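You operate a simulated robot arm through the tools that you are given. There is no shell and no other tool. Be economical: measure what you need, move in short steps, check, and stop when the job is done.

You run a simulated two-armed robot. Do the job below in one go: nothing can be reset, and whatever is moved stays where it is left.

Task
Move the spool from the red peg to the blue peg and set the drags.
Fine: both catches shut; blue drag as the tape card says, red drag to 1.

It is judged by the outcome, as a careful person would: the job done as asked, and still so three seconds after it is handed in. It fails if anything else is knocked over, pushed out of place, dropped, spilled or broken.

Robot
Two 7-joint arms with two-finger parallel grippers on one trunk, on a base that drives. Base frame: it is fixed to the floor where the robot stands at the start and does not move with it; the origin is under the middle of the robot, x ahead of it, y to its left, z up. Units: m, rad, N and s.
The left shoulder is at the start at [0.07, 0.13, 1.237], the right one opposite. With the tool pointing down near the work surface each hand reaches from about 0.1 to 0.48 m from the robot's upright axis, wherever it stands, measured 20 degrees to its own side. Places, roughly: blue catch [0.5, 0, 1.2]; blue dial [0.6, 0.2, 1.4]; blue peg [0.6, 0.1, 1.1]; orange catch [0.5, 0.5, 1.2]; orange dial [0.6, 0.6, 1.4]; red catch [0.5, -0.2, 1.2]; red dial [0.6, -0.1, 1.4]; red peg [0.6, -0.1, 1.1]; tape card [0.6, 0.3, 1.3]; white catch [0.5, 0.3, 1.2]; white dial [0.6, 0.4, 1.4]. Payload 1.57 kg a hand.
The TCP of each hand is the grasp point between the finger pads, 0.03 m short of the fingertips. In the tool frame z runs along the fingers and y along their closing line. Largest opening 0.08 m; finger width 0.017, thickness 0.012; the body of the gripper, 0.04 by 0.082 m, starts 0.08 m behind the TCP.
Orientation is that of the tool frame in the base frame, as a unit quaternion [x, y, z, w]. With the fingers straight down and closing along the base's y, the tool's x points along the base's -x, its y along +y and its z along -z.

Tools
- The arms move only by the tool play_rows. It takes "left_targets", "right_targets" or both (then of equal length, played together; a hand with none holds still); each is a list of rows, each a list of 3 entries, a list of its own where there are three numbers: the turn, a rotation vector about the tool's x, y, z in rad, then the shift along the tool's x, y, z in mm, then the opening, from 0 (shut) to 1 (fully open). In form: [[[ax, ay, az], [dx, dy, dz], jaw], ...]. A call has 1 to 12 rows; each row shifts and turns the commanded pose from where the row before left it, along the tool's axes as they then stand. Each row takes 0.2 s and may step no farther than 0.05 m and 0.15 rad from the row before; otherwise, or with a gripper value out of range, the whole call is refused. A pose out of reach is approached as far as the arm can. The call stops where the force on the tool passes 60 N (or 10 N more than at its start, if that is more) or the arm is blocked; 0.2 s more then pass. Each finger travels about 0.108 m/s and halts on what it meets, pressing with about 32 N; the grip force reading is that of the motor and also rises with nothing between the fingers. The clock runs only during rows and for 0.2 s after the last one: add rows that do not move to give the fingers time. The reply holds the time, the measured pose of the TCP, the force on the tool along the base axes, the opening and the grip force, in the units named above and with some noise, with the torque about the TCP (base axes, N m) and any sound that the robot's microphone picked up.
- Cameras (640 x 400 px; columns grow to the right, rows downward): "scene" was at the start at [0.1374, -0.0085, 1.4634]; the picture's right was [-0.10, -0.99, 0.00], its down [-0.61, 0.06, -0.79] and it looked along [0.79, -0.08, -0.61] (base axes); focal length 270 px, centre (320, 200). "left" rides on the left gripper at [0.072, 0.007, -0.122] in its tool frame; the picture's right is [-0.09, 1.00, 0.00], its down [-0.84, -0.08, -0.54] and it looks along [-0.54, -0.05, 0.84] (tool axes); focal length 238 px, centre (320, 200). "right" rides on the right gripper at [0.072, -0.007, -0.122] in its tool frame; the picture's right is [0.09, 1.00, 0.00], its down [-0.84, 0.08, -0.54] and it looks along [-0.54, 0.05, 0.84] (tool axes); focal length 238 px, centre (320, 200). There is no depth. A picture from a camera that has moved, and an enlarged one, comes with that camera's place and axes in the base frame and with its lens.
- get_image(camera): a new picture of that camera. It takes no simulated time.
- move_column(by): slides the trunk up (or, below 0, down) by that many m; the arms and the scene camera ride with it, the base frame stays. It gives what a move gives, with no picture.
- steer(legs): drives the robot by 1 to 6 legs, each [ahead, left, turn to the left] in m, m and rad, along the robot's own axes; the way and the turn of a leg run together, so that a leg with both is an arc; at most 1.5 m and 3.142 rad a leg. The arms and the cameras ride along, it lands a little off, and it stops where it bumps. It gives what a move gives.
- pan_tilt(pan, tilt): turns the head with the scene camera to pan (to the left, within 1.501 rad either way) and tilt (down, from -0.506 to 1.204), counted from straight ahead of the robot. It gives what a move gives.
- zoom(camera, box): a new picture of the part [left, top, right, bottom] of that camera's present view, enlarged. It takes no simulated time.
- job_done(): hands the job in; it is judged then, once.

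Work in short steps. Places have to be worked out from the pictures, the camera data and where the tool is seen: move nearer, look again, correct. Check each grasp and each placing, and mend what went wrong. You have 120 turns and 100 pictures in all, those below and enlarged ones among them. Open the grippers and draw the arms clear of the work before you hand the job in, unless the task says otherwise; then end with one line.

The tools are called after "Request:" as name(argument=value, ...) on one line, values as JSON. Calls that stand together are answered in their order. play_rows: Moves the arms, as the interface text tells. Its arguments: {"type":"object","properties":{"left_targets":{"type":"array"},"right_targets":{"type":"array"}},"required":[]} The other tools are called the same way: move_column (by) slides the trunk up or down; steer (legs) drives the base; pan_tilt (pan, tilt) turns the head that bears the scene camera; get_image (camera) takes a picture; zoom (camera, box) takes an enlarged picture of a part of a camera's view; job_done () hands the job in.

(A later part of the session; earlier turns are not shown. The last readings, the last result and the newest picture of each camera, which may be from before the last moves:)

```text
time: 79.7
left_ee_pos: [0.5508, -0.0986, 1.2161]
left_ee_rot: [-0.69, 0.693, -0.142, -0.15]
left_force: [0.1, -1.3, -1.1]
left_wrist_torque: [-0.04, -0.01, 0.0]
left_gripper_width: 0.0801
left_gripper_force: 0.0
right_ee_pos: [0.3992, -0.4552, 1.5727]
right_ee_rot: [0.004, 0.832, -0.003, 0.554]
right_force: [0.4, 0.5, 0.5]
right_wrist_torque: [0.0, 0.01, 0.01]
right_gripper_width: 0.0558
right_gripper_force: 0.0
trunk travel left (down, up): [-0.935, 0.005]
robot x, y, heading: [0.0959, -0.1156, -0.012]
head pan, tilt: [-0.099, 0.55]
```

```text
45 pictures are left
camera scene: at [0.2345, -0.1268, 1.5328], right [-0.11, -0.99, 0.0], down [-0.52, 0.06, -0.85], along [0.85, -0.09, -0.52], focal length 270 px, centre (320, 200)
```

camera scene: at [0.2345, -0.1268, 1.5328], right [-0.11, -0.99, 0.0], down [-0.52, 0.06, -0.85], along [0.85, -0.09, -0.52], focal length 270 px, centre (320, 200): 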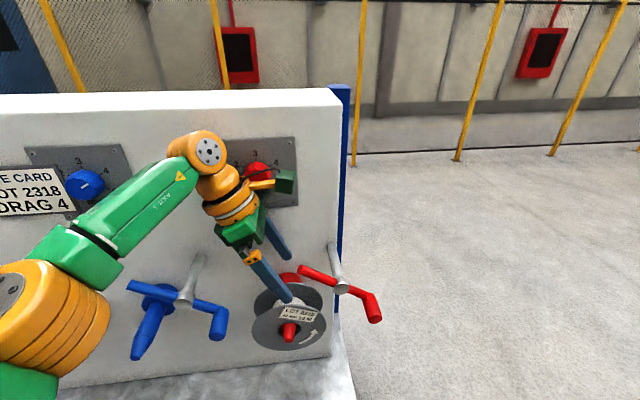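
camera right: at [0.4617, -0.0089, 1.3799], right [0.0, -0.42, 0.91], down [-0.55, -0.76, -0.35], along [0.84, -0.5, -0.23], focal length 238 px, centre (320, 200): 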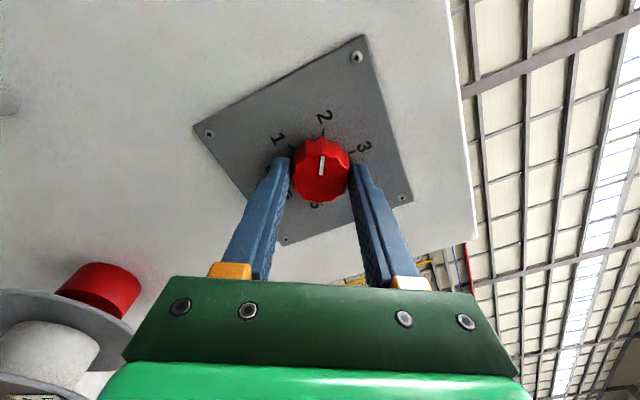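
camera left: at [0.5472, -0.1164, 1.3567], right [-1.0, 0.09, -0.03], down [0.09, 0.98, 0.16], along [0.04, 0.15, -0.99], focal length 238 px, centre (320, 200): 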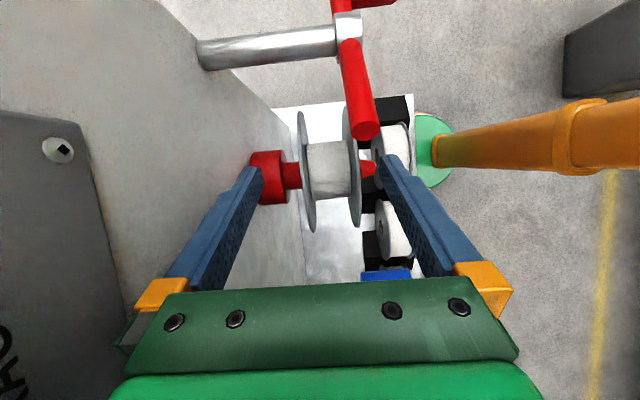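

The fingers straddle the spool nicely from above, with its centre about x=0.548, y=-0.104. I lower onto the rim to z≈1.15.

Request:
play_rows(left_targets=[[[0, 0, 0], [-7.8, 3, 20], 1], [[0, 0, 0], [-7.8, 0, 20], 1], [[0, 0, 0], [-7.8, 0, 20], 1], [[0, 0, 0], [0, 0, 0], 1]])

Request:
get_image(camera="left")

```text
time: 80.7
left_ee_pos: [0.5481, -0.1, 1.1583]
left_ee_rot: [0.691, -0.691, 0.155, 0.149]
left_force: [-0.2, 3.0, 17.1]
left_wrist_torque: [-0.01, -0.72, 0.07]
left_gripper_width: 0.0791
left_gripper_force: 0.1
right_ee_pos: [0.3941, -0.4515, 1.5735]
right_ee_rot: [0.004, 0.832, -0.005, 0.555]
right_force: [-0.2, 0.0, 0.8]
right_wrist_torque: [0.01, 0.03, -0.01]
right_gripper_width: 0.056
right_gripper_force: 0.1
trunk travel left (down, up): [-0.935, 0.005]
robot x, y, heading: [0.0954, -0.1203, -0.008]
head pan, tilt: [-0.099, 0.55]
stopped in row 4 (left hand): the force on the tool passed its limit at 62 N (the readings are from after the stop); the commanded pose is now the measured one
```

```text
44 pictures are left
camera left: at [0.5404, -0.1153, 1.2998], right [-1.0, 0.08, -0.05], down [0.08, 0.99, 0.14], along [0.06, 0.14, -0.99], focal length 238 px, centre (320, 200)
```

left: 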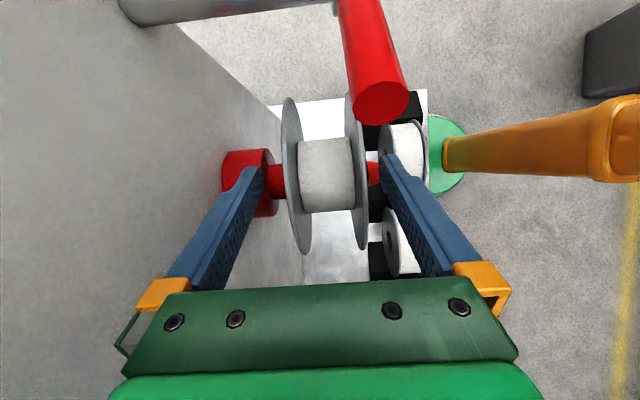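

The rear fingertip touched the peg's collar. I lift 6 mm, narrow the opening to 66 mm so the rear finger fits between collar and flange, and go down again gently.

Request:
play_rows(left_targets=[[[0, 0, 0], [2.5, 0, -6], 1], [[0, 0, 0], [0, 0, 0], 0.82], [[0, 0, 0], [0, 0, 0], 0.82], [[0, 0, 0], [-2, 0, 4.5], 0.82], [[0, 0, 0], [-2, 0, 4.5], 0.82], [[0, 0, 0], [-1.5, 0, 3.5], 0.82], [[0, 0, 0], [0, 0, 0], 0.82]])

Request:
get_image(camera="left")

```text
time: 82.4
left_ee_pos: [0.5491, -0.1021, 1.1575]
left_ee_rot: [-0.689, 0.691, -0.164, -0.147]
left_force: [-1.9, 1.7, 32.3]
left_wrist_torque: [-0.16, -1.3, 0.04]
left_gripper_width: 0.0646
left_gripper_force: 0.1
right_ee_pos: [0.3942, -0.4519, 1.574]
right_ee_rot: [0.003, 0.831, -0.004, 0.556]
right_force: [-0.6, -0.4, 1.1]
right_wrist_torque: [-0.01, -0.01, -0.01]
right_gripper_width: 0.0561
right_gripper_force: 0.2
trunk travel left (down, up): [-0.935, 0.005]
robot x, y, heading: [0.0935, -0.1131, -0.013]
head pan, tilt: [-0.099, 0.55]
stopped in row 7 (left hand): the force on the tool passed its limit at 60 N (the readings are from after the stop); the commanded pose is now the measured one
```

```text
43 pictures are left
camera left: at [0.5406, -0.1146, 1.2981], right [-0.99, 0.08, -0.06], down [0.07, 0.99, 0.13], along [0.07, 0.13, -0.99], focal length 238 px, centre (320, 200)
```

left: 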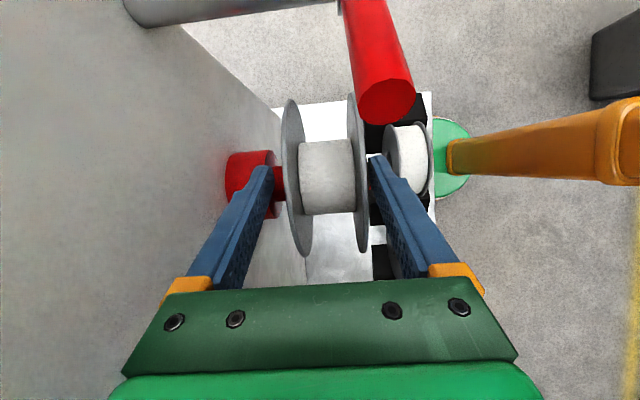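

It is still catching the collar's edge. An overlap of ~20 mm on the flanges is enough, so I lift 4 mm and close the fingers here.

Request:
play_rows(left_targets=[[[0, 0, 0], [2, 2, -4.5], 0.82], [[0, 0, 0], [0, 0, 0], 0.7], [[0, 0, 0], [0, 0, 0], 0.5], [[0, 0, 0], [0, 0, 0], 0.5], [[0, 0, 0], [0, 0, 0], 0.5]])

Request:
get_image(camera="left")

```text
time: 83.6
left_ee_pos: [0.5533, -0.1013, 1.1583]
left_ee_rot: [-0.69, 0.691, -0.159, -0.148]
left_force: [18.8, 1.3, 34.3]
left_wrist_torque: [-0.14, -1.87, 0.18]
left_gripper_width: 0.057
left_gripper_force: 9.2
right_ee_pos: [0.4032, -0.4526, 1.5707]
right_ee_rot: [0.003, 0.833, -0.004, 0.553]
right_force: [0.1, -1.4, -0.5]
right_wrist_torque: [0.03, -0.01, -0.04]
right_gripper_width: 0.0559
right_gripper_force: 0.0
trunk travel left (down, up): [-0.935, 0.005]
robot x, y, heading: [0.0948, -0.1185, -0.008]
head pan, tilt: [-0.099, 0.55]
```

```text
42 pictures are left
camera left: at [0.5452, -0.1159, 1.2985], right [-1.0, 0.08, -0.05], down [0.07, 0.99, 0.14], along [0.06, 0.13, -0.99], focal length 238 px, centre (320, 200)
```

left: 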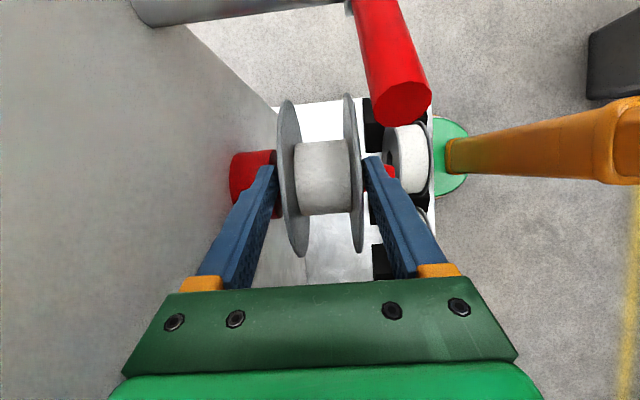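

Now both fingers touch the flanges (57 mm). I ease up and forward a few mm to take the pressure off the collar, and close fully.

Request:
play_rows(left_targets=[[[0, 0, 0], [1.5, 3, -3], 0], [[0, 0, 0], [0, 2, 0], 0], [[0, 0, 0], [0, 0, 0], 0], [[0, 0, 0], [0, 0, 0], 0]])

```text
time: 84.6
left_ee_pos: [0.5471, -0.1022, 1.1603]
left_ee_rot: [0.691, -0.69, 0.156, 0.148]
left_force: [0.1, 0.1, -2.3]
left_wrist_torque: [0.02, 0.03, -0.03]
left_gripper_width: 0.0496
left_gripper_force: 32.8
right_ee_pos: [0.4021, -0.4531, 1.5705]
right_ee_rot: [0.003, 0.833, -0.003, 0.553]
right_force: [0.0, -1.0, 0.1]
right_wrist_torque: [-0.01, 0.0, -0.01]
right_gripper_width: 0.056
right_gripper_force: 0.1
trunk travel left (down, up): [-0.935, 0.005]
robot x, y, heading: [0.0946, -0.1164, -0.014]
head pan, tilt: [-0.099, 0.55]
```

The spool is firmly gripped at 50 mm. I lift 4 mm to unload it from the peg and start drawing it out toward the robot.

Request:
play_rows(left_targets=[[[0, 0, 0], [1.6, 0, -3.7], 0], [[0, 0, 0], [0, 10, 0], 0], [[0, 0, 0], [0, 15, 0], 0], [[0, 0, 0], [0, 0, 0], 0]])

Request:
get_image(camera="scene")

Request:
get_image(camera="left")

```text
time: 85.6
left_ee_pos: [0.5202, -0.1037, 1.1644]
left_ee_rot: [0.691, -0.69, 0.156, 0.149]
left_force: [0.1, -0.5, -1.6]
left_wrist_torque: [0.05, -0.01, 0.01]
left_gripper_width: 0.0499
left_gripper_force: 31.8
right_ee_pos: [0.4011, -0.4545, 1.5723]
right_ee_rot: [0.004, 0.832, -0.004, 0.555]
right_force: [-0.1, -0.3, -1.0]
right_wrist_torque: [-0.01, 0.01, 0.01]
right_gripper_width: 0.0561
right_gripper_force: 0.1
trunk travel left (down, up): [-0.935, 0.005]
robot x, y, heading: [0.0936, -0.1156, -0.007]
head pan, tilt: [-0.099, 0.55]
```

```text
41 pictures are left
camera scene: at [0.2362, -0.1267, 1.5327], right [-0.11, -0.99, 0.0], down [-0.52, 0.06, -0.85], along [0.85, -0.09, -0.52], focal length 270 px, centre (320, 200)
```

scene: 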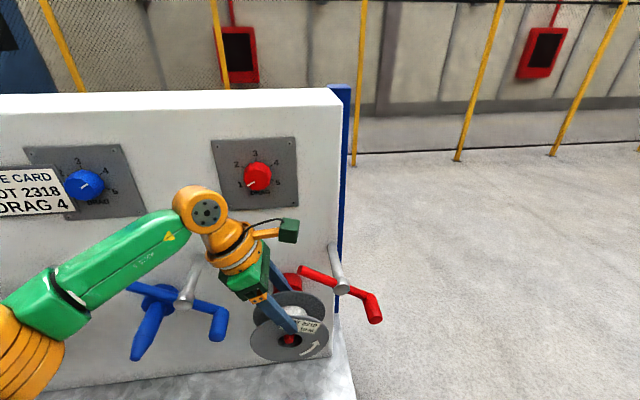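

```text
40 pictures are left
camera left: at [0.5132, -0.1175, 1.3048], right [-1.0, 0.08, -0.05], down [0.07, 0.99, 0.14], along [0.06, 0.14, -0.99], focal length 238 px, centre (320, 200)
```

left: 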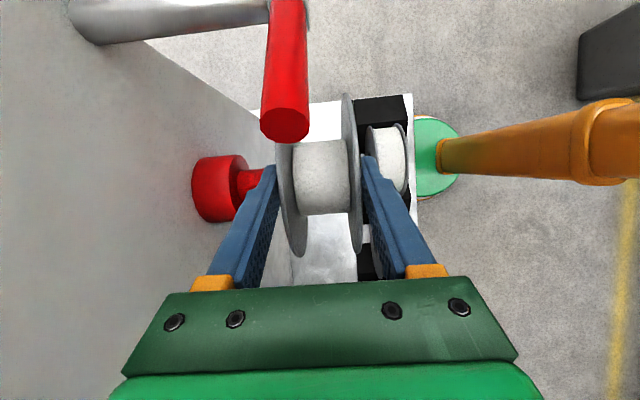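

It slides freely and the spool stays level. I keep drawing it off the peg to x≈0.43.

Request:
play_rows(left_targets=[[[0, 0, 0], [0, 18, 0], 0], [[0, 0, 0], [0, 18, 0], 0], [[0, 0, 0], [0, 18, 0], 0], [[0, 0, 0], [0, 18, 0], 0], [[0, 0, 0], [0, 18, 0], 0], [[0, 0, 0], [0, 0, 0], 0]])

Request:
get_image(camera="left")

Request:
get_image(camera="scene")

```text
time: 87.0
left_ee_pos: [0.4309, -0.1027, 1.1621]
left_ee_rot: [-0.69, 0.691, -0.157, -0.148]
left_force: [-0.6, -0.1, -1.7]
left_wrist_torque: [0.06, 0.0, -0.02]
left_gripper_width: 0.0496
left_gripper_force: 31.6
right_ee_pos: [0.4005, -0.4544, 1.5713]
right_ee_rot: [0.004, 0.833, -0.004, 0.554]
right_force: [0.4, -0.7, -0.2]
right_wrist_torque: [0.01, -0.02, -0.04]
right_gripper_width: 0.0561
right_gripper_force: 0.1
trunk travel left (down, up): [-0.935, 0.005]
robot x, y, heading: [0.0941, -0.1182, -0.01]
head pan, tilt: [-0.099, 0.55]
```

```text
39 pictures are left
camera left: at [0.4235, -0.1176, 1.3027], right [-1.0, 0.08, -0.05], down [0.07, 0.99, 0.14], along [0.06, 0.14, -0.99], focal length 238 px, centre (320, 200)
```

left: 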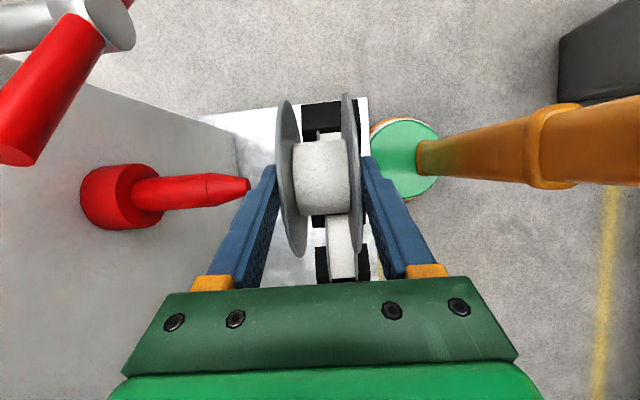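

```text
38 pictures are left
camera scene: at [0.236, -0.1266, 1.5327], right [-0.11, -0.99, 0.0], down [-0.52, 0.06, -0.85], along [0.85, -0.09, -0.52], focal length 270 px, centre (320, 200)
```

scene: 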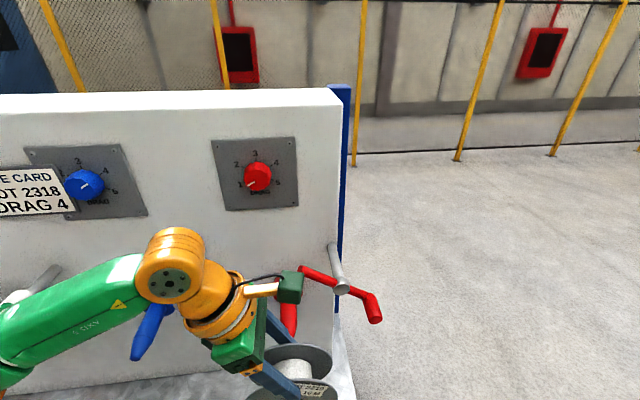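

The spool is off the red peg and held level. I pull back 15 mm more for clearance, then drive left 0.24 m to the blue peg.

Request:
play_rows(left_targets=[[[0, 0, 0], [0, 15, 0], 0], [[0, 0, 0], [0, 0, 0], 0]])

Request:
steer(legs=[[0, 0.12, 0], [0, 0.12, 0]])

Request:
get_image(camera="left")

Request:
get_image(camera="scene")

```text
time: 87.6
left_ee_pos: [0.4154, -0.1036, 1.1643]
left_ee_rot: [-0.69, 0.691, -0.157, -0.148]
left_force: [0.2, 0.3, -1.0]
left_wrist_torque: [0.04, 0.03, 0.01]
left_gripper_width: 0.0499
left_gripper_force: 32.0
right_ee_pos: [0.4005, -0.4533, 1.5712]
right_ee_rot: [0.004, 0.833, -0.005, 0.554]
right_force: [0.0, 0.5, -0.9]
right_wrist_torque: [0.01, -0.04, 0.0]
right_gripper_width: 0.0558
right_gripper_force: 0.0
trunk travel left (down, up): [-0.935, 0.005]
robot x, y, heading: [0.0988, -0.1176, -0.01]
head pan, tilt: [-0.099, 0.55]
```

```text
time: 89.7
left_ee_pos: [0.4192, 0.1329, 1.1638]
left_ee_rot: [-0.69, 0.692, -0.154, -0.146]
left_force: [-0.7, -0.2, -0.8]
left_wrist_torque: [0.01, 0.03, -0.02]
left_gripper_width: 0.0496
left_gripper_force: 32.1
right_ee_pos: [0.4039, -0.2201, 1.5696]
right_ee_rot: [0.007, 0.832, -0.002, 0.554]
right_force: [0.1, -0.7, -0.2]
right_wrist_torque: [-0.02, -0.03, 0.03]
right_gripper_width: 0.056
right_gripper_force: 0.0
trunk travel left (down, up): [-0.935, 0.005]
robot x, y, heading: [0.1013, 0.1257, -0.013]
head pan, tilt: [-0.099, 0.55]
```

```text
37 pictures are left
camera left: at [0.4107, 0.1167, 1.3042], right [-1.0, 0.08, -0.05], down [0.08, 0.99, 0.15], along [0.06, 0.14, -0.99], focal length 238 px, centre (320, 200)
```

left: 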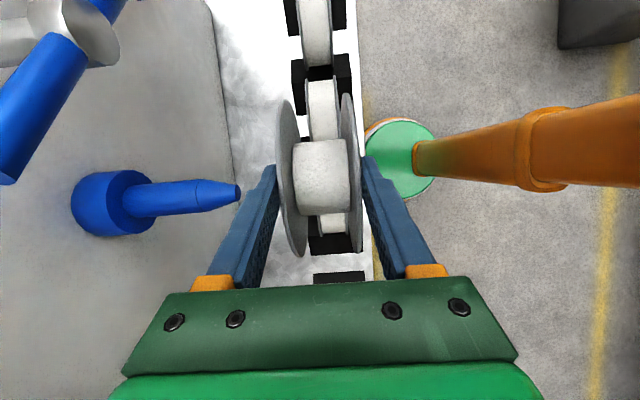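

```text
36 pictures are left
camera scene: at [0.2391, 0.1072, 1.5326], right [-0.11, -0.99, -0.01], down [-0.52, 0.06, -0.85], along [0.85, -0.09, -0.52], focal length 270 px, centre (320, 200)
```

scene: 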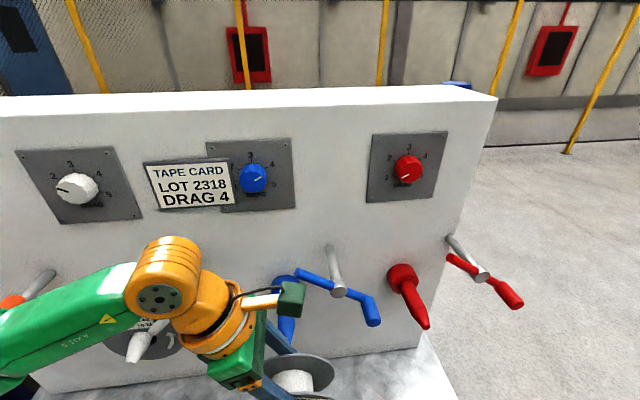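

The spool is opposite the blue peg. Compared with the red view, the blue peg sits about 4 mm further left of the hand, so I shift that much and advance until the back flange nears the peg tip.

Request:
play_rows(left_targets=[[[0, 0, 0], [-3.6, 0, -1.6], 0], [[0, 0, 0], [0, -18, 0], 0], [[0, 0, 0], [0, -15, 0], 0], [[0, 0, 0], [0, -10, 0], 0], [[0, 0, 0], [0, 0, 0], 0]])

Request:
get_image(camera="left")

Request:
zoom(camera="scene", box=[130, 220, 390, 400])

```text
time: 90.9
left_ee_pos: [0.4611, 0.1403, 1.1634]
left_ee_rot: [-0.689, 0.692, -0.156, -0.148]
left_force: [-0.1, -1.0, -1.8]
left_wrist_torque: [-0.01, 0.0, -0.02]
left_gripper_width: 0.0498
left_gripper_force: 31.5
right_ee_pos: [0.4029, -0.2129, 1.5709]
right_ee_rot: [0.004, 0.832, -0.003, 0.554]
right_force: [0.3, -0.2, 0.4]
right_wrist_torque: [-0.03, 0.05, 0.02]
right_gripper_width: 0.0558
right_gripper_force: 0.0
trunk travel left (down, up): [-0.935, 0.005]
robot x, y, heading: [0.0965, 0.1267, -0.011]
head pan, tilt: [-0.099, 0.55]
```

```text
35 pictures are left
camera left: at [0.4533, 0.1261, 1.3043], right [-1.0, 0.08, -0.05], down [0.08, 0.99, 0.14], along [0.06, 0.14, -0.99], focal length 238 px, centre (320, 200)
```

left: 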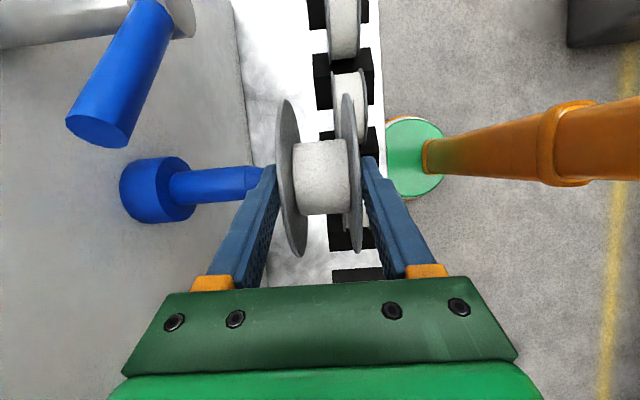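

```text
2.22 times, centred on (260, 310) of scene
camera zoom: at [0.239, 0.1145, 1.5327], right [-0.11, -0.99, 0.0], down [-0.52, 0.06, -0.85], along [0.85, -0.1, -0.52], focal length 599 px, centre (453, -44)
```

zoom: 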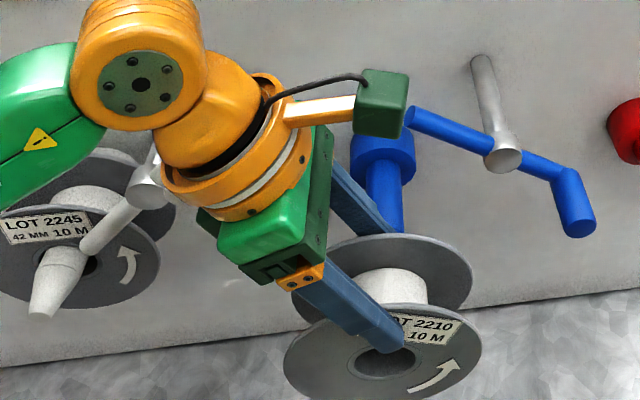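

The picture shows the spool axis lined up with the blue peg to about 2 mm. The wrist ring would pass close to the white catch handle, so I reduce the lean by about 8.6° and compensate sideways before going on.

Request:
play_rows(left_targets=[[[0, -0.05, 0], [2.8, 0, 1], 0], [[0, -0.05, 0], [2.8, 0, 1], 0], [[0, -0.05, 0], [2.8, 0, 1], 0], [[0, 0, 0], [0, 0, 0], 0]])

Request:
get_image(camera="left")

```text
time: 91.9
left_ee_pos: [0.4625, 0.1317, 1.1635]
left_ee_rot: [-0.699, 0.701, -0.104, -0.096]
left_force: [1.2, 0.1, -0.6]
left_wrist_torque: [-0.02, -0.01, 0.01]
left_gripper_width: 0.0495
left_gripper_force: 32.3
right_ee_pos: [0.4037, -0.2127, 1.5713]
right_ee_rot: [0.005, 0.832, -0.004, 0.554]
right_force: [-0.1, 0.4, 0.3]
right_wrist_torque: [0.01, -0.01, -0.01]
right_gripper_width: 0.0562
right_gripper_force: 0.0
trunk travel left (down, up): [-0.935, 0.005]
robot x, y, heading: [0.0998, 0.1228, -0.01]
head pan, tilt: [-0.099, 0.55]
```

```text
33 pictures are left
camera left: at [0.4543, 0.0972, 1.3016], right [-1.0, 0.09, -0.04], down [0.07, 0.96, 0.29], along [0.06, 0.28, -0.96], focal length 238 px, centre (320, 200)
```

left: 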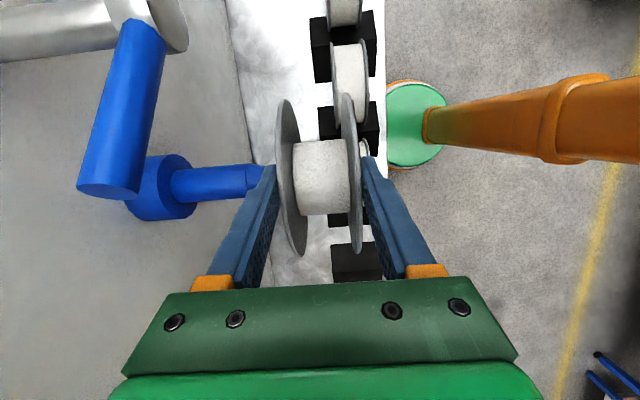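

Still aligned. I slide the spool onto the peg tip, 35 mm first, watching the force.

Request:
play_rows(left_targets=[[[0, 0, 0], [0, -10, 0], 0], [[0, 0, 0], [0, -10, 0], 0], [[0, 0, 0], [0, -10, 0], 0], [[0, 0, 0], [0, -5, 0], 0], [[0, 0, 0], [0, 0, 0], 0]])

Request:
get_image(camera="left")

Request:
zoom(camera="scene", box=[130, 220, 390, 400])

```text
time: 93.1
left_ee_pos: [0.4958, 0.1336, 1.1653]
left_ee_rot: [-0.7, 0.7, -0.105, -0.096]
left_force: [-0.1, 0.6, -1.4]
left_wrist_torque: [-0.03, 0.01, -0.02]
left_gripper_width: 0.0495
left_gripper_force: 32.1
right_ee_pos: [0.403, -0.2118, 1.5702]
right_ee_rot: [0.005, 0.833, -0.005, 0.554]
right_force: [0.0, 0.3, -1.1]
right_wrist_torque: [0.01, 0.03, -0.04]
right_gripper_width: 0.056
right_gripper_force: 0.1
trunk travel left (down, up): [-0.935, 0.005]
robot x, y, heading: [0.0966, 0.1214, -0.012]
head pan, tilt: [-0.099, 0.55]
```

```text
32 pictures are left
camera left: at [0.488, 0.0982, 1.3024], right [-1.0, 0.09, -0.04], down [0.07, 0.96, 0.29], along [0.06, 0.28, -0.96], focal length 238 px, centre (320, 200)
```

left: 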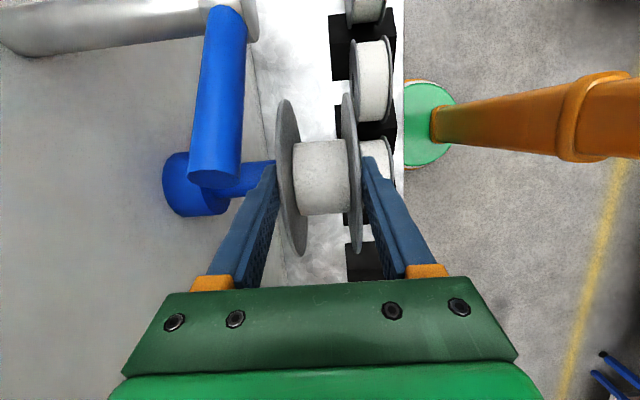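

```text
2.22 times, centred on (260, 310) of scene
camera zoom: at [0.2393, 0.115, 1.5327], right [-0.11, -0.99, 0.0], down [-0.52, 0.06, -0.85], along [0.85, -0.1, -0.52], focal length 599 px, centre (453, -44)
```

zoom: 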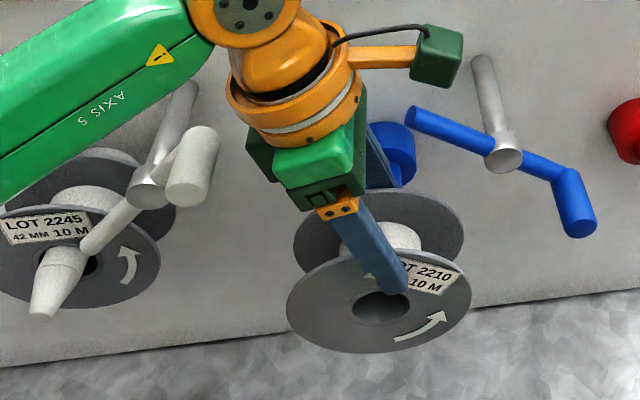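

No resistance, and the tip is inside the bore. I continue in small steps.

Request:
play_rows(left_targets=[[[0, 0, 0], [0, -8, 0], 0], [[0, 0, 0], [0, -8, 0], 0], [[0, 0, 0], [0, -8, 0], 0], [[0, 0, 0], [0, -6, 0], 0], [[0, 0, 0], [0, 0, 0], 0]])

Request:
zoom(camera="scene", box=[130, 220, 390, 400])

```text
time: 94.3
left_ee_pos: [0.5278, 0.1337, 1.165]
left_ee_rot: [-0.7, 0.7, -0.104, -0.096]
left_force: [-0.1, 0.2, -1.1]
left_wrist_torque: [-0.03, 0.0, -0.02]
left_gripper_width: 0.0498
left_gripper_force: 31.8
right_ee_pos: [0.4035, -0.2128, 1.5707]
right_ee_rot: [0.005, 0.832, -0.004, 0.554]
right_force: [-0.1, -0.5, 0.9]
right_wrist_torque: [0.0, 0.0, 0.02]
right_gripper_width: 0.056
right_gripper_force: 0.0
trunk travel left (down, up): [-0.935, 0.005]
robot x, y, heading: [0.0987, 0.1247, -0.014]
head pan, tilt: [-0.099, 0.55]
```

```text
2.22 times, centred on (260, 310) of scene
camera zoom: at [0.2395, 0.115, 1.5327], right [-0.11, -0.99, 0.0], down [-0.52, 0.06, -0.85], along [0.85, -0.1, -0.52], focal length 599 px, centre (453, -44)
```

zoom: 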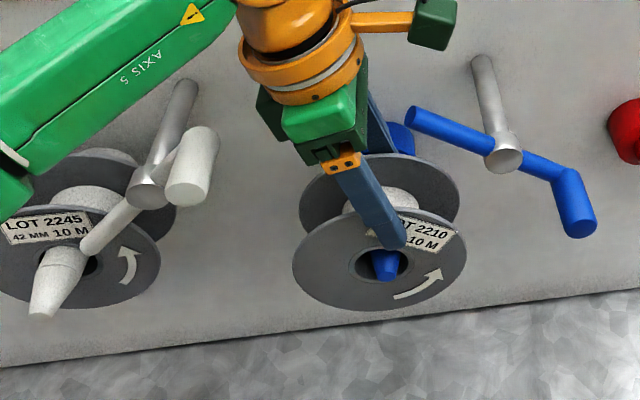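

The peg tip shows through the hub. I go the last 20 mm to match where the spool sat on red, then lower 4 mm to rest it.

Request:
play_rows(left_targets=[[[0, 0, 0], [0, -8, 0], 0], [[0, 0, 0], [0, -7, 0], 0], [[0, 0, 0], [0, -6, 0], 0], [[0, 0, 0], [-1, 0, 3.5], 0], [[0, 0, 0], [0, 0, 0], 0]])

Request:
get_image(camera="left")

Request:
zoom(camera="scene", box=[130, 220, 390, 400])

```text
time: 95.5
left_ee_pos: [0.5497, 0.1328, 1.1621]
left_ee_rot: [-0.699, 0.701, -0.106, -0.097]
left_force: [-0.1, -0.3, -2.0]
left_wrist_torque: [0.0, 0.0, -0.01]
left_gripper_width: 0.0499
left_gripper_force: 32.0
right_ee_pos: [0.4036, -0.2127, 1.5711]
right_ee_rot: [0.004, 0.832, -0.004, 0.554]
right_force: [0.2, -0.3, 0.3]
right_wrist_torque: [-0.01, 0.0, -0.01]
right_gripper_width: 0.0557
right_gripper_force: 0.0
trunk travel left (down, up): [-0.935, 0.005]
robot x, y, heading: [0.0972, 0.127, -0.015]
head pan, tilt: [-0.099, 0.55]
```

```text
29 pictures are left
camera left: at [0.5416, 0.0971, 1.2985], right [-1.0, 0.09, -0.04], down [0.07, 0.96, 0.29], along [0.06, 0.28, -0.96], focal length 238 px, centre (320, 200)
```

left: 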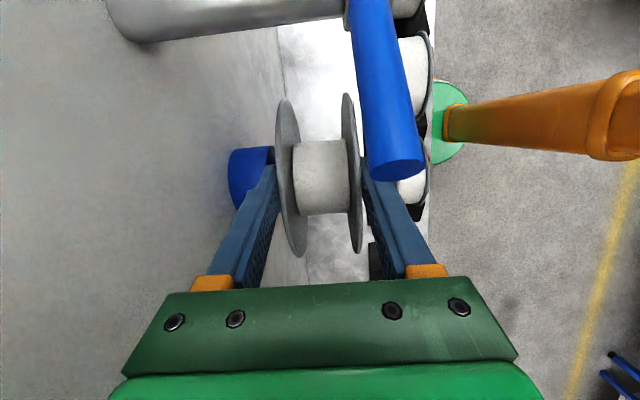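

```text
2.22 times, centred on (260, 310) of scene
camera zoom: at [0.2395, 0.115, 1.5327], right [-0.11, -0.99, 0.0], down [-0.52, 0.06, -0.85], along [0.85, -0.1, -0.52], focal length 599 px, centre (453, -44)
```

zoom: 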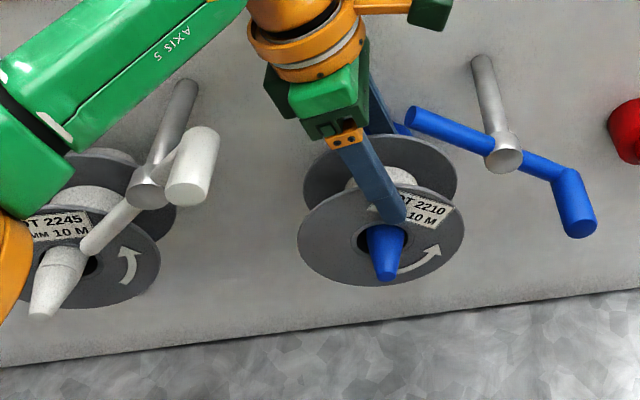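

The spool is on, but its front flange seems level with the catch bar's plane, so it should go a little deeper. I release, lift to clear the collar, open a bit, and push the front flange back with the front finger.

Request:
play_rows(left_targets=[[[0, 0, 0], [0, 0, 2], 0], [[0, 0, 0], [0, 0, 0], 0.75], [[0, 0, 0], [0, 0, 0], 0.75], [[0, 0, 0], [2, 0, -9], 0.85], [[0, 0, 0], [0, 0, 0], 0.9], [[0, 0, 0], [0, -5, 0], 0.9], [[0, 0, 0], [0, -5, 0], 0.9], [[0, 0, 0], [0, -5, 0], 0.9], [[0, 0, 0], [0, 0, 0], 0.9]])

Request:
get_image(camera="left")

```text
time: 97.5
left_ee_pos: [0.5618, 0.1328, 1.1679]
left_ee_rot: [-0.699, 0.701, -0.105, -0.095]
left_force: [-0.7, 0.3, 0.6]
left_wrist_torque: [0.02, 0.01, -0.01]
left_gripper_width: 0.0727
left_gripper_force: 0.5
right_ee_pos: [0.4023, -0.2122, 1.5718]
right_ee_rot: [0.004, 0.833, -0.004, 0.553]
right_force: [-0.5, 0.7, -0.1]
right_wrist_torque: [0.0, -0.03, -0.01]
right_gripper_width: 0.056
right_gripper_force: 0.1
trunk travel left (down, up): [-0.935, 0.005]
robot x, y, heading: [0.0958, 0.1265, -0.013]
head pan, tilt: [-0.099, 0.55]
```

```text
27 pictures are left
camera left: at [0.554, 0.0963, 1.3054], right [-1.0, 0.09, -0.04], down [0.07, 0.96, 0.29], along [0.06, 0.28, -0.96], focal length 238 px, centre (320, 200)
```

left: 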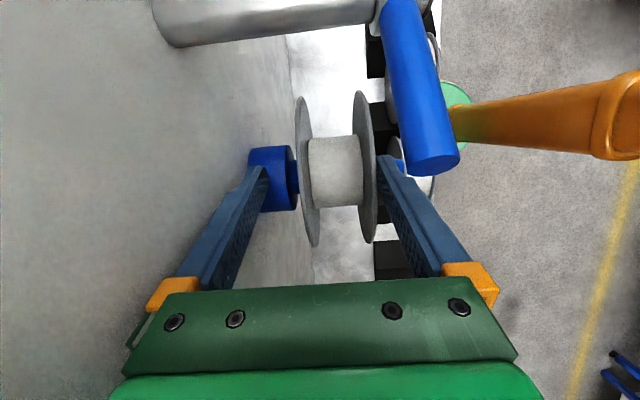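

The front finger is just touching the flange. I push about 10 mm more, stopping on contact.

Request:
play_rows(left_targets=[[[0, 0, 0], [0, -4, 0], 0.9], [[0, 0, 0], [0, -4, 0], 0.9], [[0, 0, 0], [0, -4, 0], 0.9], [[0, 0, 0], [0, 0, 0], 0.9]])

Request:
get_image(camera="left")

```text
time: 98.5
left_ee_pos: [0.5695, 0.1404, 1.1695]
left_ee_rot: [-0.699, 0.7, -0.109, -0.097]
left_force: [-5.0, -2.4, -0.2]
left_wrist_torque: [0.01, -0.04, -0.08]
left_gripper_width: 0.0677
left_gripper_force: 0.0
right_ee_pos: [0.3993, -0.2036, 1.5751]
right_ee_rot: [0.003, 0.831, -0.007, 0.556]
right_force: [-0.1, 0.2, 1.1]
right_wrist_torque: [-0.03, -0.03, 0.01]
right_gripper_width: 0.056
right_gripper_force: 0.3
trunk travel left (down, up): [-0.935, 0.005]
robot x, y, heading: [0.0999, 0.1261, -0.016]
head pan, tilt: [-0.099, 0.55]
```

```text
26 pictures are left
camera left: at [0.5621, 0.105, 1.3067], right [-1.0, 0.09, -0.04], down [0.07, 0.96, 0.28], along [0.07, 0.28, -0.96], focal length 238 px, centre (320, 200)
```

left: 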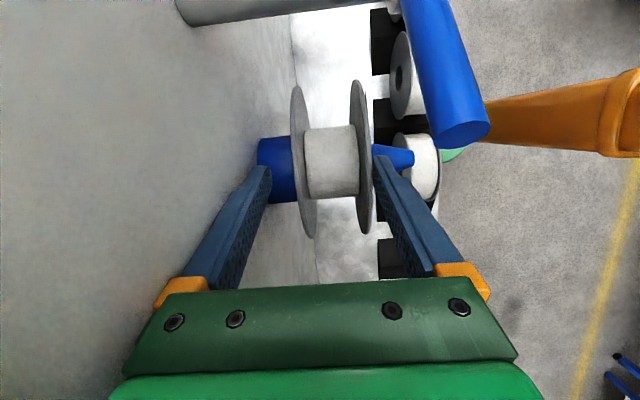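

The spool is now seated against the blue collar. I back the hand 13 mm toward the robot with the fingers wide, before lifting, to stay away from the dial above.

Request:
play_rows(left_targets=[[[0, 0, 0], [0, 3, 0], 1], [[0, 0, 0], [0, 5, 0], 1], [[0, 0, 0], [0, 4, 0], 1], [[0, 0, 0], [0, 0, 0], 1]])

Request:
get_image(camera="left")

Request:
get_image(camera="scene")

```text
time: 99.5
left_ee_pos: [0.567, 0.1292, 1.1722]
left_ee_rot: [-0.698, 0.702, -0.105, -0.094]
left_force: [-6.1, -1.5, -3.1]
left_wrist_torque: [0.0, 0.1, 0.11]
left_gripper_width: 0.0746
left_gripper_force: 0.0
left hand out of reach, approached as far as the arm can: row 2, 3
right_ee_pos: [0.3996, -0.2136, 1.5709]
right_ee_rot: [0.005, 0.832, -0.004, 0.555]
right_force: [0.1, -0.1, -0.4]
right_wrist_torque: [-0.02, 0.0, 0.01]
right_gripper_width: 0.0562
right_gripper_force: 0.1
trunk travel left (down, up): [-0.935, 0.005]
robot x, y, heading: [0.0986, 0.1258, -0.013]
head pan, tilt: [-0.099, 0.55]
```

```text
25 pictures are left
camera left: at [0.5592, 0.0928, 1.3094], right [-1.0, 0.09, -0.04], down [0.08, 0.95, 0.29], along [0.06, 0.28, -0.96], focal length 238 px, centre (320, 200)
```

left: 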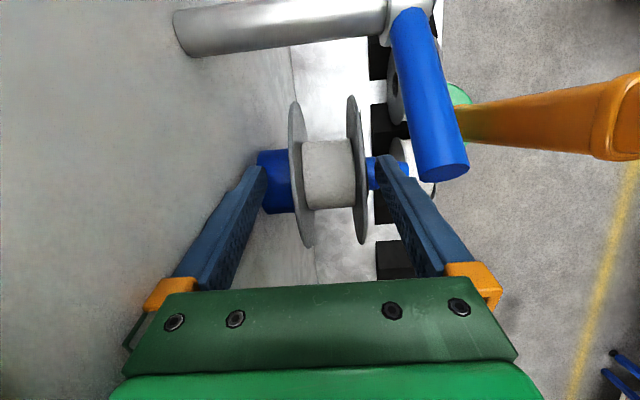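

```text
24 pictures are left
camera scene: at [0.2353, 0.1145, 1.5331], right [-0.11, -0.99, 0.0], down [-0.52, 0.06, -0.85], along [0.85, -0.1, -0.52], focal length 270 px, centre (320, 200)
```

scene: 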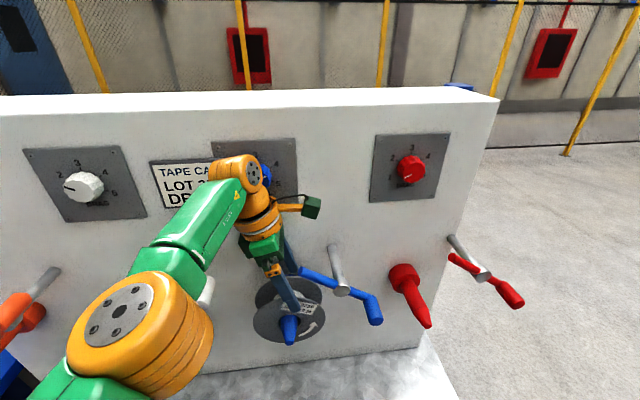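

The hand did not move back; it is near a joint limit. I try a small combined up-and-back move.

Request:
play_rows(left_targets=[[[0, 0, 0], [1, 3, -3], 1], [[0, 0, 0], [1, 3, -3], 1], [[0, 0, 0], [1, 3, -3], 1], [[0, 0, 0], [0, 0, 0], 1]])

Request:
zoom(camera="scene", box=[140, 130, 340, 350])

```text
time: 100.2
left_ee_pos: [0.563, 0.1272, 1.1752]
left_ee_rot: [-0.699, 0.701, -0.098, -0.101]
left_force: [5.5, -0.5, -21.2]
left_wrist_torque: [-0.61, 1.52, -0.12]
left_gripper_width: 0.0778
left_gripper_force: 0.0
left hand out of reach, approached as far as the arm can: row 2
right_ee_pos: [0.4018, -0.2139, 1.5705]
right_ee_rot: [0.006, 0.832, -0.004, 0.554]
right_force: [-0.5, -0.6, 0.0]
right_wrist_torque: [0.05, -0.01, 0.0]
right_gripper_width: 0.0561
right_gripper_force: 0.1
trunk travel left (down, up): [-0.935, 0.005]
robot x, y, heading: [0.0951, 0.1257, -0.014]
head pan, tilt: [-0.099, 0.55]
stopped in row 3 (left hand): the force on the tool passed its limit at 63 N (the readings are from after the stop); the commanded pose is now the measured one
```

```text
1.82 times, centred on (240, 240) of scene
camera zoom: at [0.2377, 0.114, 1.5328], right [-0.11, -0.99, 0.0], down [-0.52, 0.06, -0.85], along [0.85, -0.1, -0.52], focal length 490 px, centre (466, 127)
```

zoom: 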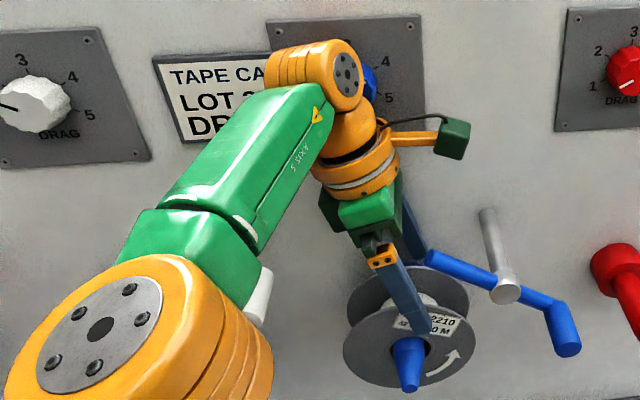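

Something near the dial resists lifting. Driving the whole robot back 10 mm keeps the arm shape and frees the wrist, and the fingers have that much play around the spool.

Request:
steer(legs=[[-0.01, 0, 0]])

Request:
get_image(camera="left")

```text
time: 100.9
left_ee_pos: [0.5553, 0.1271, 1.1773]
left_ee_rot: [-0.699, 0.701, -0.1, -0.098]
left_force: [0.7, -0.4, 0.0]
left_wrist_torque: [0.03, -0.02, 0.01]
left_gripper_width: 0.0798
left_gripper_force: 0.0
right_ee_pos: [0.3923, -0.2117, 1.5717]
right_ee_rot: [0.004, 0.833, -0.004, 0.554]
right_force: [0.3, 0.1, -1.2]
right_wrist_torque: [0.01, 0.01, -0.01]
right_gripper_width: 0.0563
right_gripper_force: 0.0
trunk travel left (down, up): [-0.935, 0.005]
robot x, y, heading: [0.0913, 0.1251, -0.009]
head pan, tilt: [-0.099, 0.55]
```

```text
22 pictures are left
camera left: at [0.5495, 0.0918, 1.3139], right [-1.0, 0.09, -0.03], down [0.08, 0.95, 0.29], along [0.05, 0.28, -0.96], focal length 238 px, centre (320, 200)
```

left: 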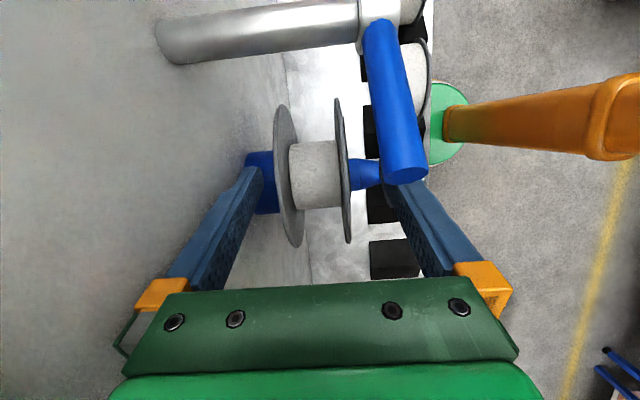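

Freed: forces are zero. I lift the hand 28 mm clear of the rim.

Request:
play_rows(left_targets=[[[0, 0, 0], [3, 0, -9], 1], [[0, 0, 0], [3, 0, -9], 1], [[0, 0, 0], [3, 0, -9], 1], [[0, 0, 0], [0, 0, 0], 1]])

```text
time: 101.9
left_ee_pos: [0.5518, 0.1278, 1.2028]
left_ee_rot: [-0.699, 0.701, -0.1, -0.099]
left_force: [0.6, 0.5, -0.2]
left_wrist_torque: [0.01, 0.02, 0.02]
left_gripper_width: 0.0803
left_gripper_force: 0.1
left hand out of reach, approached as far as the arm can: row 3
right_ee_pos: [0.3931, -0.212, 1.5698]
right_ee_rot: [0.005, 0.833, -0.005, 0.554]
right_force: [0.2, 0.1, -0.3]
right_wrist_torque: [-0.03, -0.02, 0.0]
right_gripper_width: 0.0559
right_gripper_force: 0.0
trunk travel left (down, up): [-0.935, 0.005]
robot x, y, heading: [0.0878, 0.1282, -0.01]
head pan, tilt: [-0.099, 0.55]
```

The fingertips are above the flange (1.174 vs 1.158). I drive straight back 0.2 m to withdraw the hand.

Request:
steer(legs=[[-0.2, 0, 0]])

Request:
get_image(camera="scene")

```text
time: 103.5
left_ee_pos: [0.3588, 0.1311, 1.2012]
left_ee_rot: [-0.698, 0.702, -0.099, -0.1]
left_force: [0.1, -0.7, -0.4]
left_wrist_torque: [0.0, 0.04, -0.01]
left_gripper_width: 0.0801
left_gripper_force: 0.0
right_ee_pos: [0.2004, -0.2098, 1.5689]
right_ee_rot: [0.006, 0.834, -0.005, 0.552]
right_force: [-0.1, 0.3, 0.4]
right_wrist_torque: [0.01, 0.01, -0.01]
right_gripper_width: 0.0558
right_gripper_force: 0.1
trunk travel left (down, up): [-0.935, 0.005]
robot x, y, heading: [-0.1125, 0.1271, -0.016]
head pan, tilt: [-0.099, 0.55]
```

```text
21 pictures are left
camera scene: at [0.0369, 0.1176, 1.5321], right [-0.12, -0.99, 0.0], down [-0.52, 0.06, -0.85], along [0.84, -0.1, -0.53], focal length 270 px, centre (320, 200)
```

scene: 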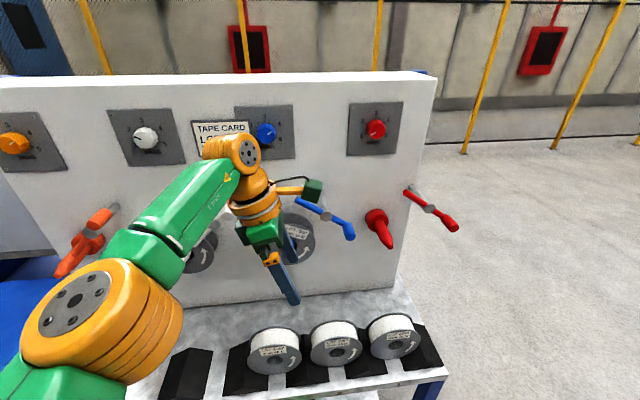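

Clear. I fold the left hand back and left, then inspect the blue dial, card and spool.

Request:
play_rows(left_targets=[[[0, 0, 0], [-30, 20, 15], 1], [[0, 0, 0], [-30, 20, 15], 1], [[0, 0, 0], [-30, 20, 15], 1], [[0, 0, 0], [-30, 20, 15], 1], [[0, 0, 0], [-20, 15, 10], 1], [[0, 0, 0], [0, 0, 0], 1]])

Request:
zoom(camera="scene", box=[180, 80, 480, 280])

```text
time: 104.9
left_ee_pos: [0.2597, 0.2435, 1.0975]
left_ee_rot: [-0.698, 0.702, -0.099, -0.098]
left_force: [0.1, -0.7, 0.1]
left_wrist_torque: [0.0, -0.01, 0.0]
left_gripper_width: 0.0802
left_gripper_force: 0.1
right_ee_pos: [0.1951, -0.2103, 1.571]
right_ee_rot: [0.006, 0.833, -0.005, 0.554]
right_force: [0.2, 0.2, 0.5]
right_wrist_torque: [0.04, 0.02, 0.0]
right_gripper_width: 0.0558
right_gripper_force: 0.0
trunk travel left (down, up): [-0.935, 0.005]
robot x, y, heading: [-0.1073, 0.1258, -0.017]
head pan, tilt: [-0.099, 0.55]
```

```text
2.00 times, centred on (330, 180) of scene
camera zoom: at [0.0316, 0.117, 1.5327], right [-0.12, -0.99, 0.0], down [-0.52, 0.06, -0.85], along [0.85, -0.1, -0.52], focal length 539 px, centre (300, 240)
```

zoom: 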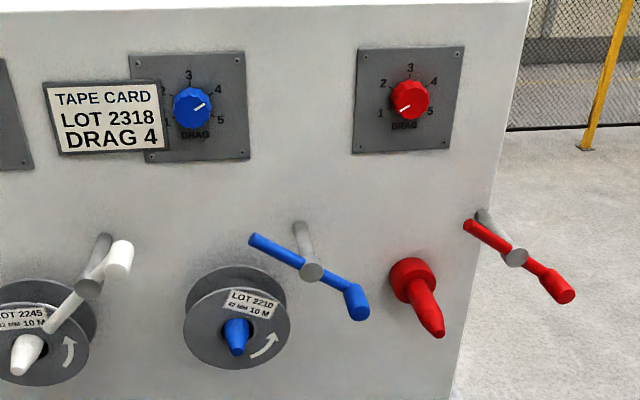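

All good: dials at 4 and 1, spool seated on blue, card and white catch untouched. Now I close the catches: lower the trunk, shift left, and bring the right hand in front of the blue handle.

Request:
move_column(by=-0.06)

Request:
steer(legs=[[0, 0.11, 0.015]])

Request:
play_rows(right_targets=[[[0, 0, 0], [25, 10.4, 35], 0.6], [[0, 0, 0], [25, 10.4, 35], 0.6], [[0, 0, 0], [25, 10.4, 35], 0.6], [[0, 0, 0], [25, 10.4, 35], 0.6], [[0, 0, 0], [25, 10.4, 35], 0.6], [[0, 0, 0], [25, 10.4, 35], 0.6], [[0, 0, 0], [25, 10.4, 35], 0.6], [[0, 0, 0], [25, 10.4, 35], 0.6], [[0, 0, 0], [20, 10.4, 30], 0.6], [[0, 0, 0], [0, 0, 0], 0.6]])

Request:
get_image(camera="right")

```text
time: 105.9
left_ee_pos: [0.2599, 0.2446, 1.0376]
left_ee_rot: [-0.698, 0.702, -0.101, -0.099]
left_force: [0.5, -1.1, 0.8]
left_wrist_torque: [0.0, 0.0, 0.0]
left_gripper_width: 0.0798
left_gripper_force: 0.0
right_ee_pos: [0.1936, -0.2097, 1.5117]
right_ee_rot: [0.007, 0.832, -0.006, 0.554]
right_force: [-0.4, 1.0, 0.4]
right_wrist_torque: [-0.02, 0.02, -0.03]
right_gripper_width: 0.0559
right_gripper_force: 0.2
trunk travel left (down, up): [-0.875, 0.065]
robot x, y, heading: [-0.1098, 0.1267, -0.013]
head pan, tilt: [-0.099, 0.55]
```

```text
time: 107.1
left_ee_pos: [0.2602, 0.355, 1.0379]
left_ee_rot: [0.703, -0.698, 0.099, 0.096]
left_force: [0.4, -0.7, 0.9]
left_wrist_torque: [0.03, 0.0, 0.02]
left_gripper_width: 0.0802
left_gripper_force: 0.0
right_ee_pos: [0.2001, -0.105, 1.5096]
right_ee_rot: [0.002, 0.833, 0.001, 0.554]
right_force: [-0.6, -0.5, 0.2]
right_wrist_torque: [0.0, -0.03, 0.04]
right_gripper_width: 0.0562
right_gripper_force: 0.1
trunk travel left (down, up): [-0.875, 0.065]
robot x, y, heading: [-0.1086, 0.2373, -0.001]
head pan, tilt: [-0.099, 0.55]
```

```text
time: 109.3
left_ee_pos: [0.2594, 0.359, 1.0378]
left_ee_rot: [0.703, -0.697, 0.101, 0.098]
left_force: [0.3, -1.1, -0.5]
left_wrist_torque: [-0.03, -0.02, 0.0]
left_gripper_width: 0.08
left_gripper_force: 0.1
right_ee_pos: [0.3993, -0.0045, 1.1888]
right_ee_rot: [0.001, 0.832, -0.002, 0.555]
right_force: [0.6, -0.2, 0.4]
right_wrist_torque: [0.01, -0.01, -0.04]
right_gripper_width: 0.0478
right_gripper_force: 0.1
trunk travel left (down, up): [-0.875, 0.065]
robot x, y, heading: [-0.1096, 0.239, -0.0]
head pan, tilt: [-0.099, 0.55]
```

```text
19 pictures are left
camera right: at [0.259, -0.01, 1.1697], right [-0.03, 1.0, -0.09], down [-0.18, 0.08, 0.98], along [0.98, 0.05, 0.17], focal length 238 px, centre (320, 200)
```

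right: 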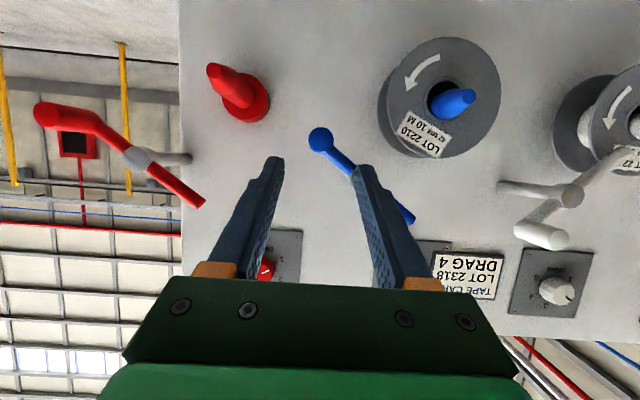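

The blue handle is at about y=-0.003, z=1.150. I advance and grip it.

Request:
play_rows(right_targets=[[[0, 0, 0], [1, 0, 32], 0.6], [[0, 0, 0], [1, 0, 32], 0.6], [[0, 0, 0], [1, 0.5, 17], 0.6], [[0, 0, 0], [0, 0, 15], 0.6], [[0, 0, 0], [0, 0, 0], 0], [[0, 0, 0], [0, 0, 0], 0], [[0, 0, 0], [0, 0, 0], 0]])

```text
time: 110.9
left_ee_pos: [0.2594, 0.3594, 1.0381]
left_ee_rot: [0.704, -0.697, 0.101, 0.098]
left_force: [-0.8, 0.2, 0.5]
left_wrist_torque: [-0.01, 0.01, 0.02]
left_gripper_width: 0.08
left_gripper_force: 0.2
right_ee_pos: [0.4892, -0.0029, 1.149]
right_ee_rot: [0.0, 0.832, -0.001, 0.554]
right_force: [1.0, 0.6, 0.2]
right_wrist_torque: [0.0, -0.79, 0.69]
right_gripper_width: 0.0239
right_gripper_force: 35.9
trunk travel left (down, up): [-0.875, 0.065]
robot x, y, heading: [-0.1058, 0.24, 0.002]
head pan, tilt: [-0.099, 0.55]
```

Gripped. I swing the blue lever counter-clockwise back to its closed stop.

Request:
play_rows(right_targets=[[[0, 0, 0], [-13.2, -7.1, -5.5], 0], [[0, 0, 0], [-14.3, -3.8, -6], 0], [[0, 0, 0], [-14.8, -0.1, -6.2], 0], [[0, 0, 0], [-14.4, 3.4, -6.1], 0], [[0, 0, 0], [-13.3, 6.9, -5.6], 0], [[0, 0, 0], [-9.9, 8.2, -4.2], 0], [[0, 0, 0], [-2.4, 2.6, -1], 0], [[0, 0, 0], [0, 0, 0], 0]])

Request:
get_image(camera="right")

```text
time: 112.0
left_ee_pos: [0.2598, 0.3597, 1.0377]
left_ee_rot: [0.702, -0.698, 0.101, 0.1]
left_force: [-0.9, -0.6, 0.3]
left_wrist_torque: [-0.01, -0.03, 0.0]
left_gripper_width: 0.0798
left_gripper_force: 0.0
right_ee_pos: [0.488, -0.0109, 1.2015]
right_ee_rot: [-0.002, 0.841, -0.005, 0.541]
right_force: [-3.7, 2.4, -9.2]
right_wrist_torque: [-0.48, -0.32, 0.87]
right_gripper_width: 0.0238
right_gripper_force: 35.5
trunk travel left (down, up): [-0.875, 0.065]
robot x, y, heading: [-0.1073, 0.2373, -0.0]
head pan, tilt: [-0.099, 0.55]
stopped in row 5 (right hand): the force on the tool passed its limit at 66 N (the readings are from after the stop); the commanded pose is now the measured one
```

```text
18 pictures are left
camera right: at [0.3474, -0.0172, 1.1857], right [-0.04, 0.99, -0.1], down [-0.15, 0.09, 0.99], along [0.99, 0.05, 0.14], focal length 238 px, centre (320, 200)
```

right: 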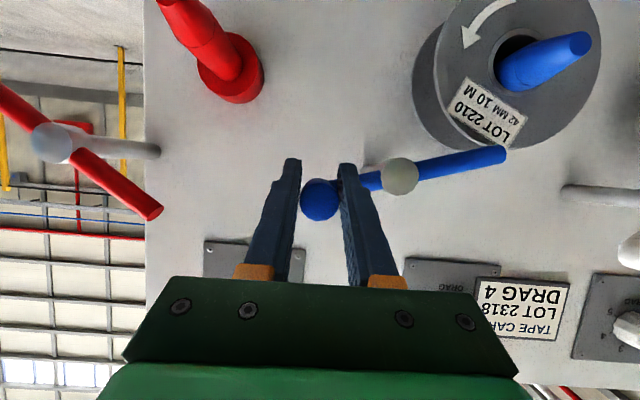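

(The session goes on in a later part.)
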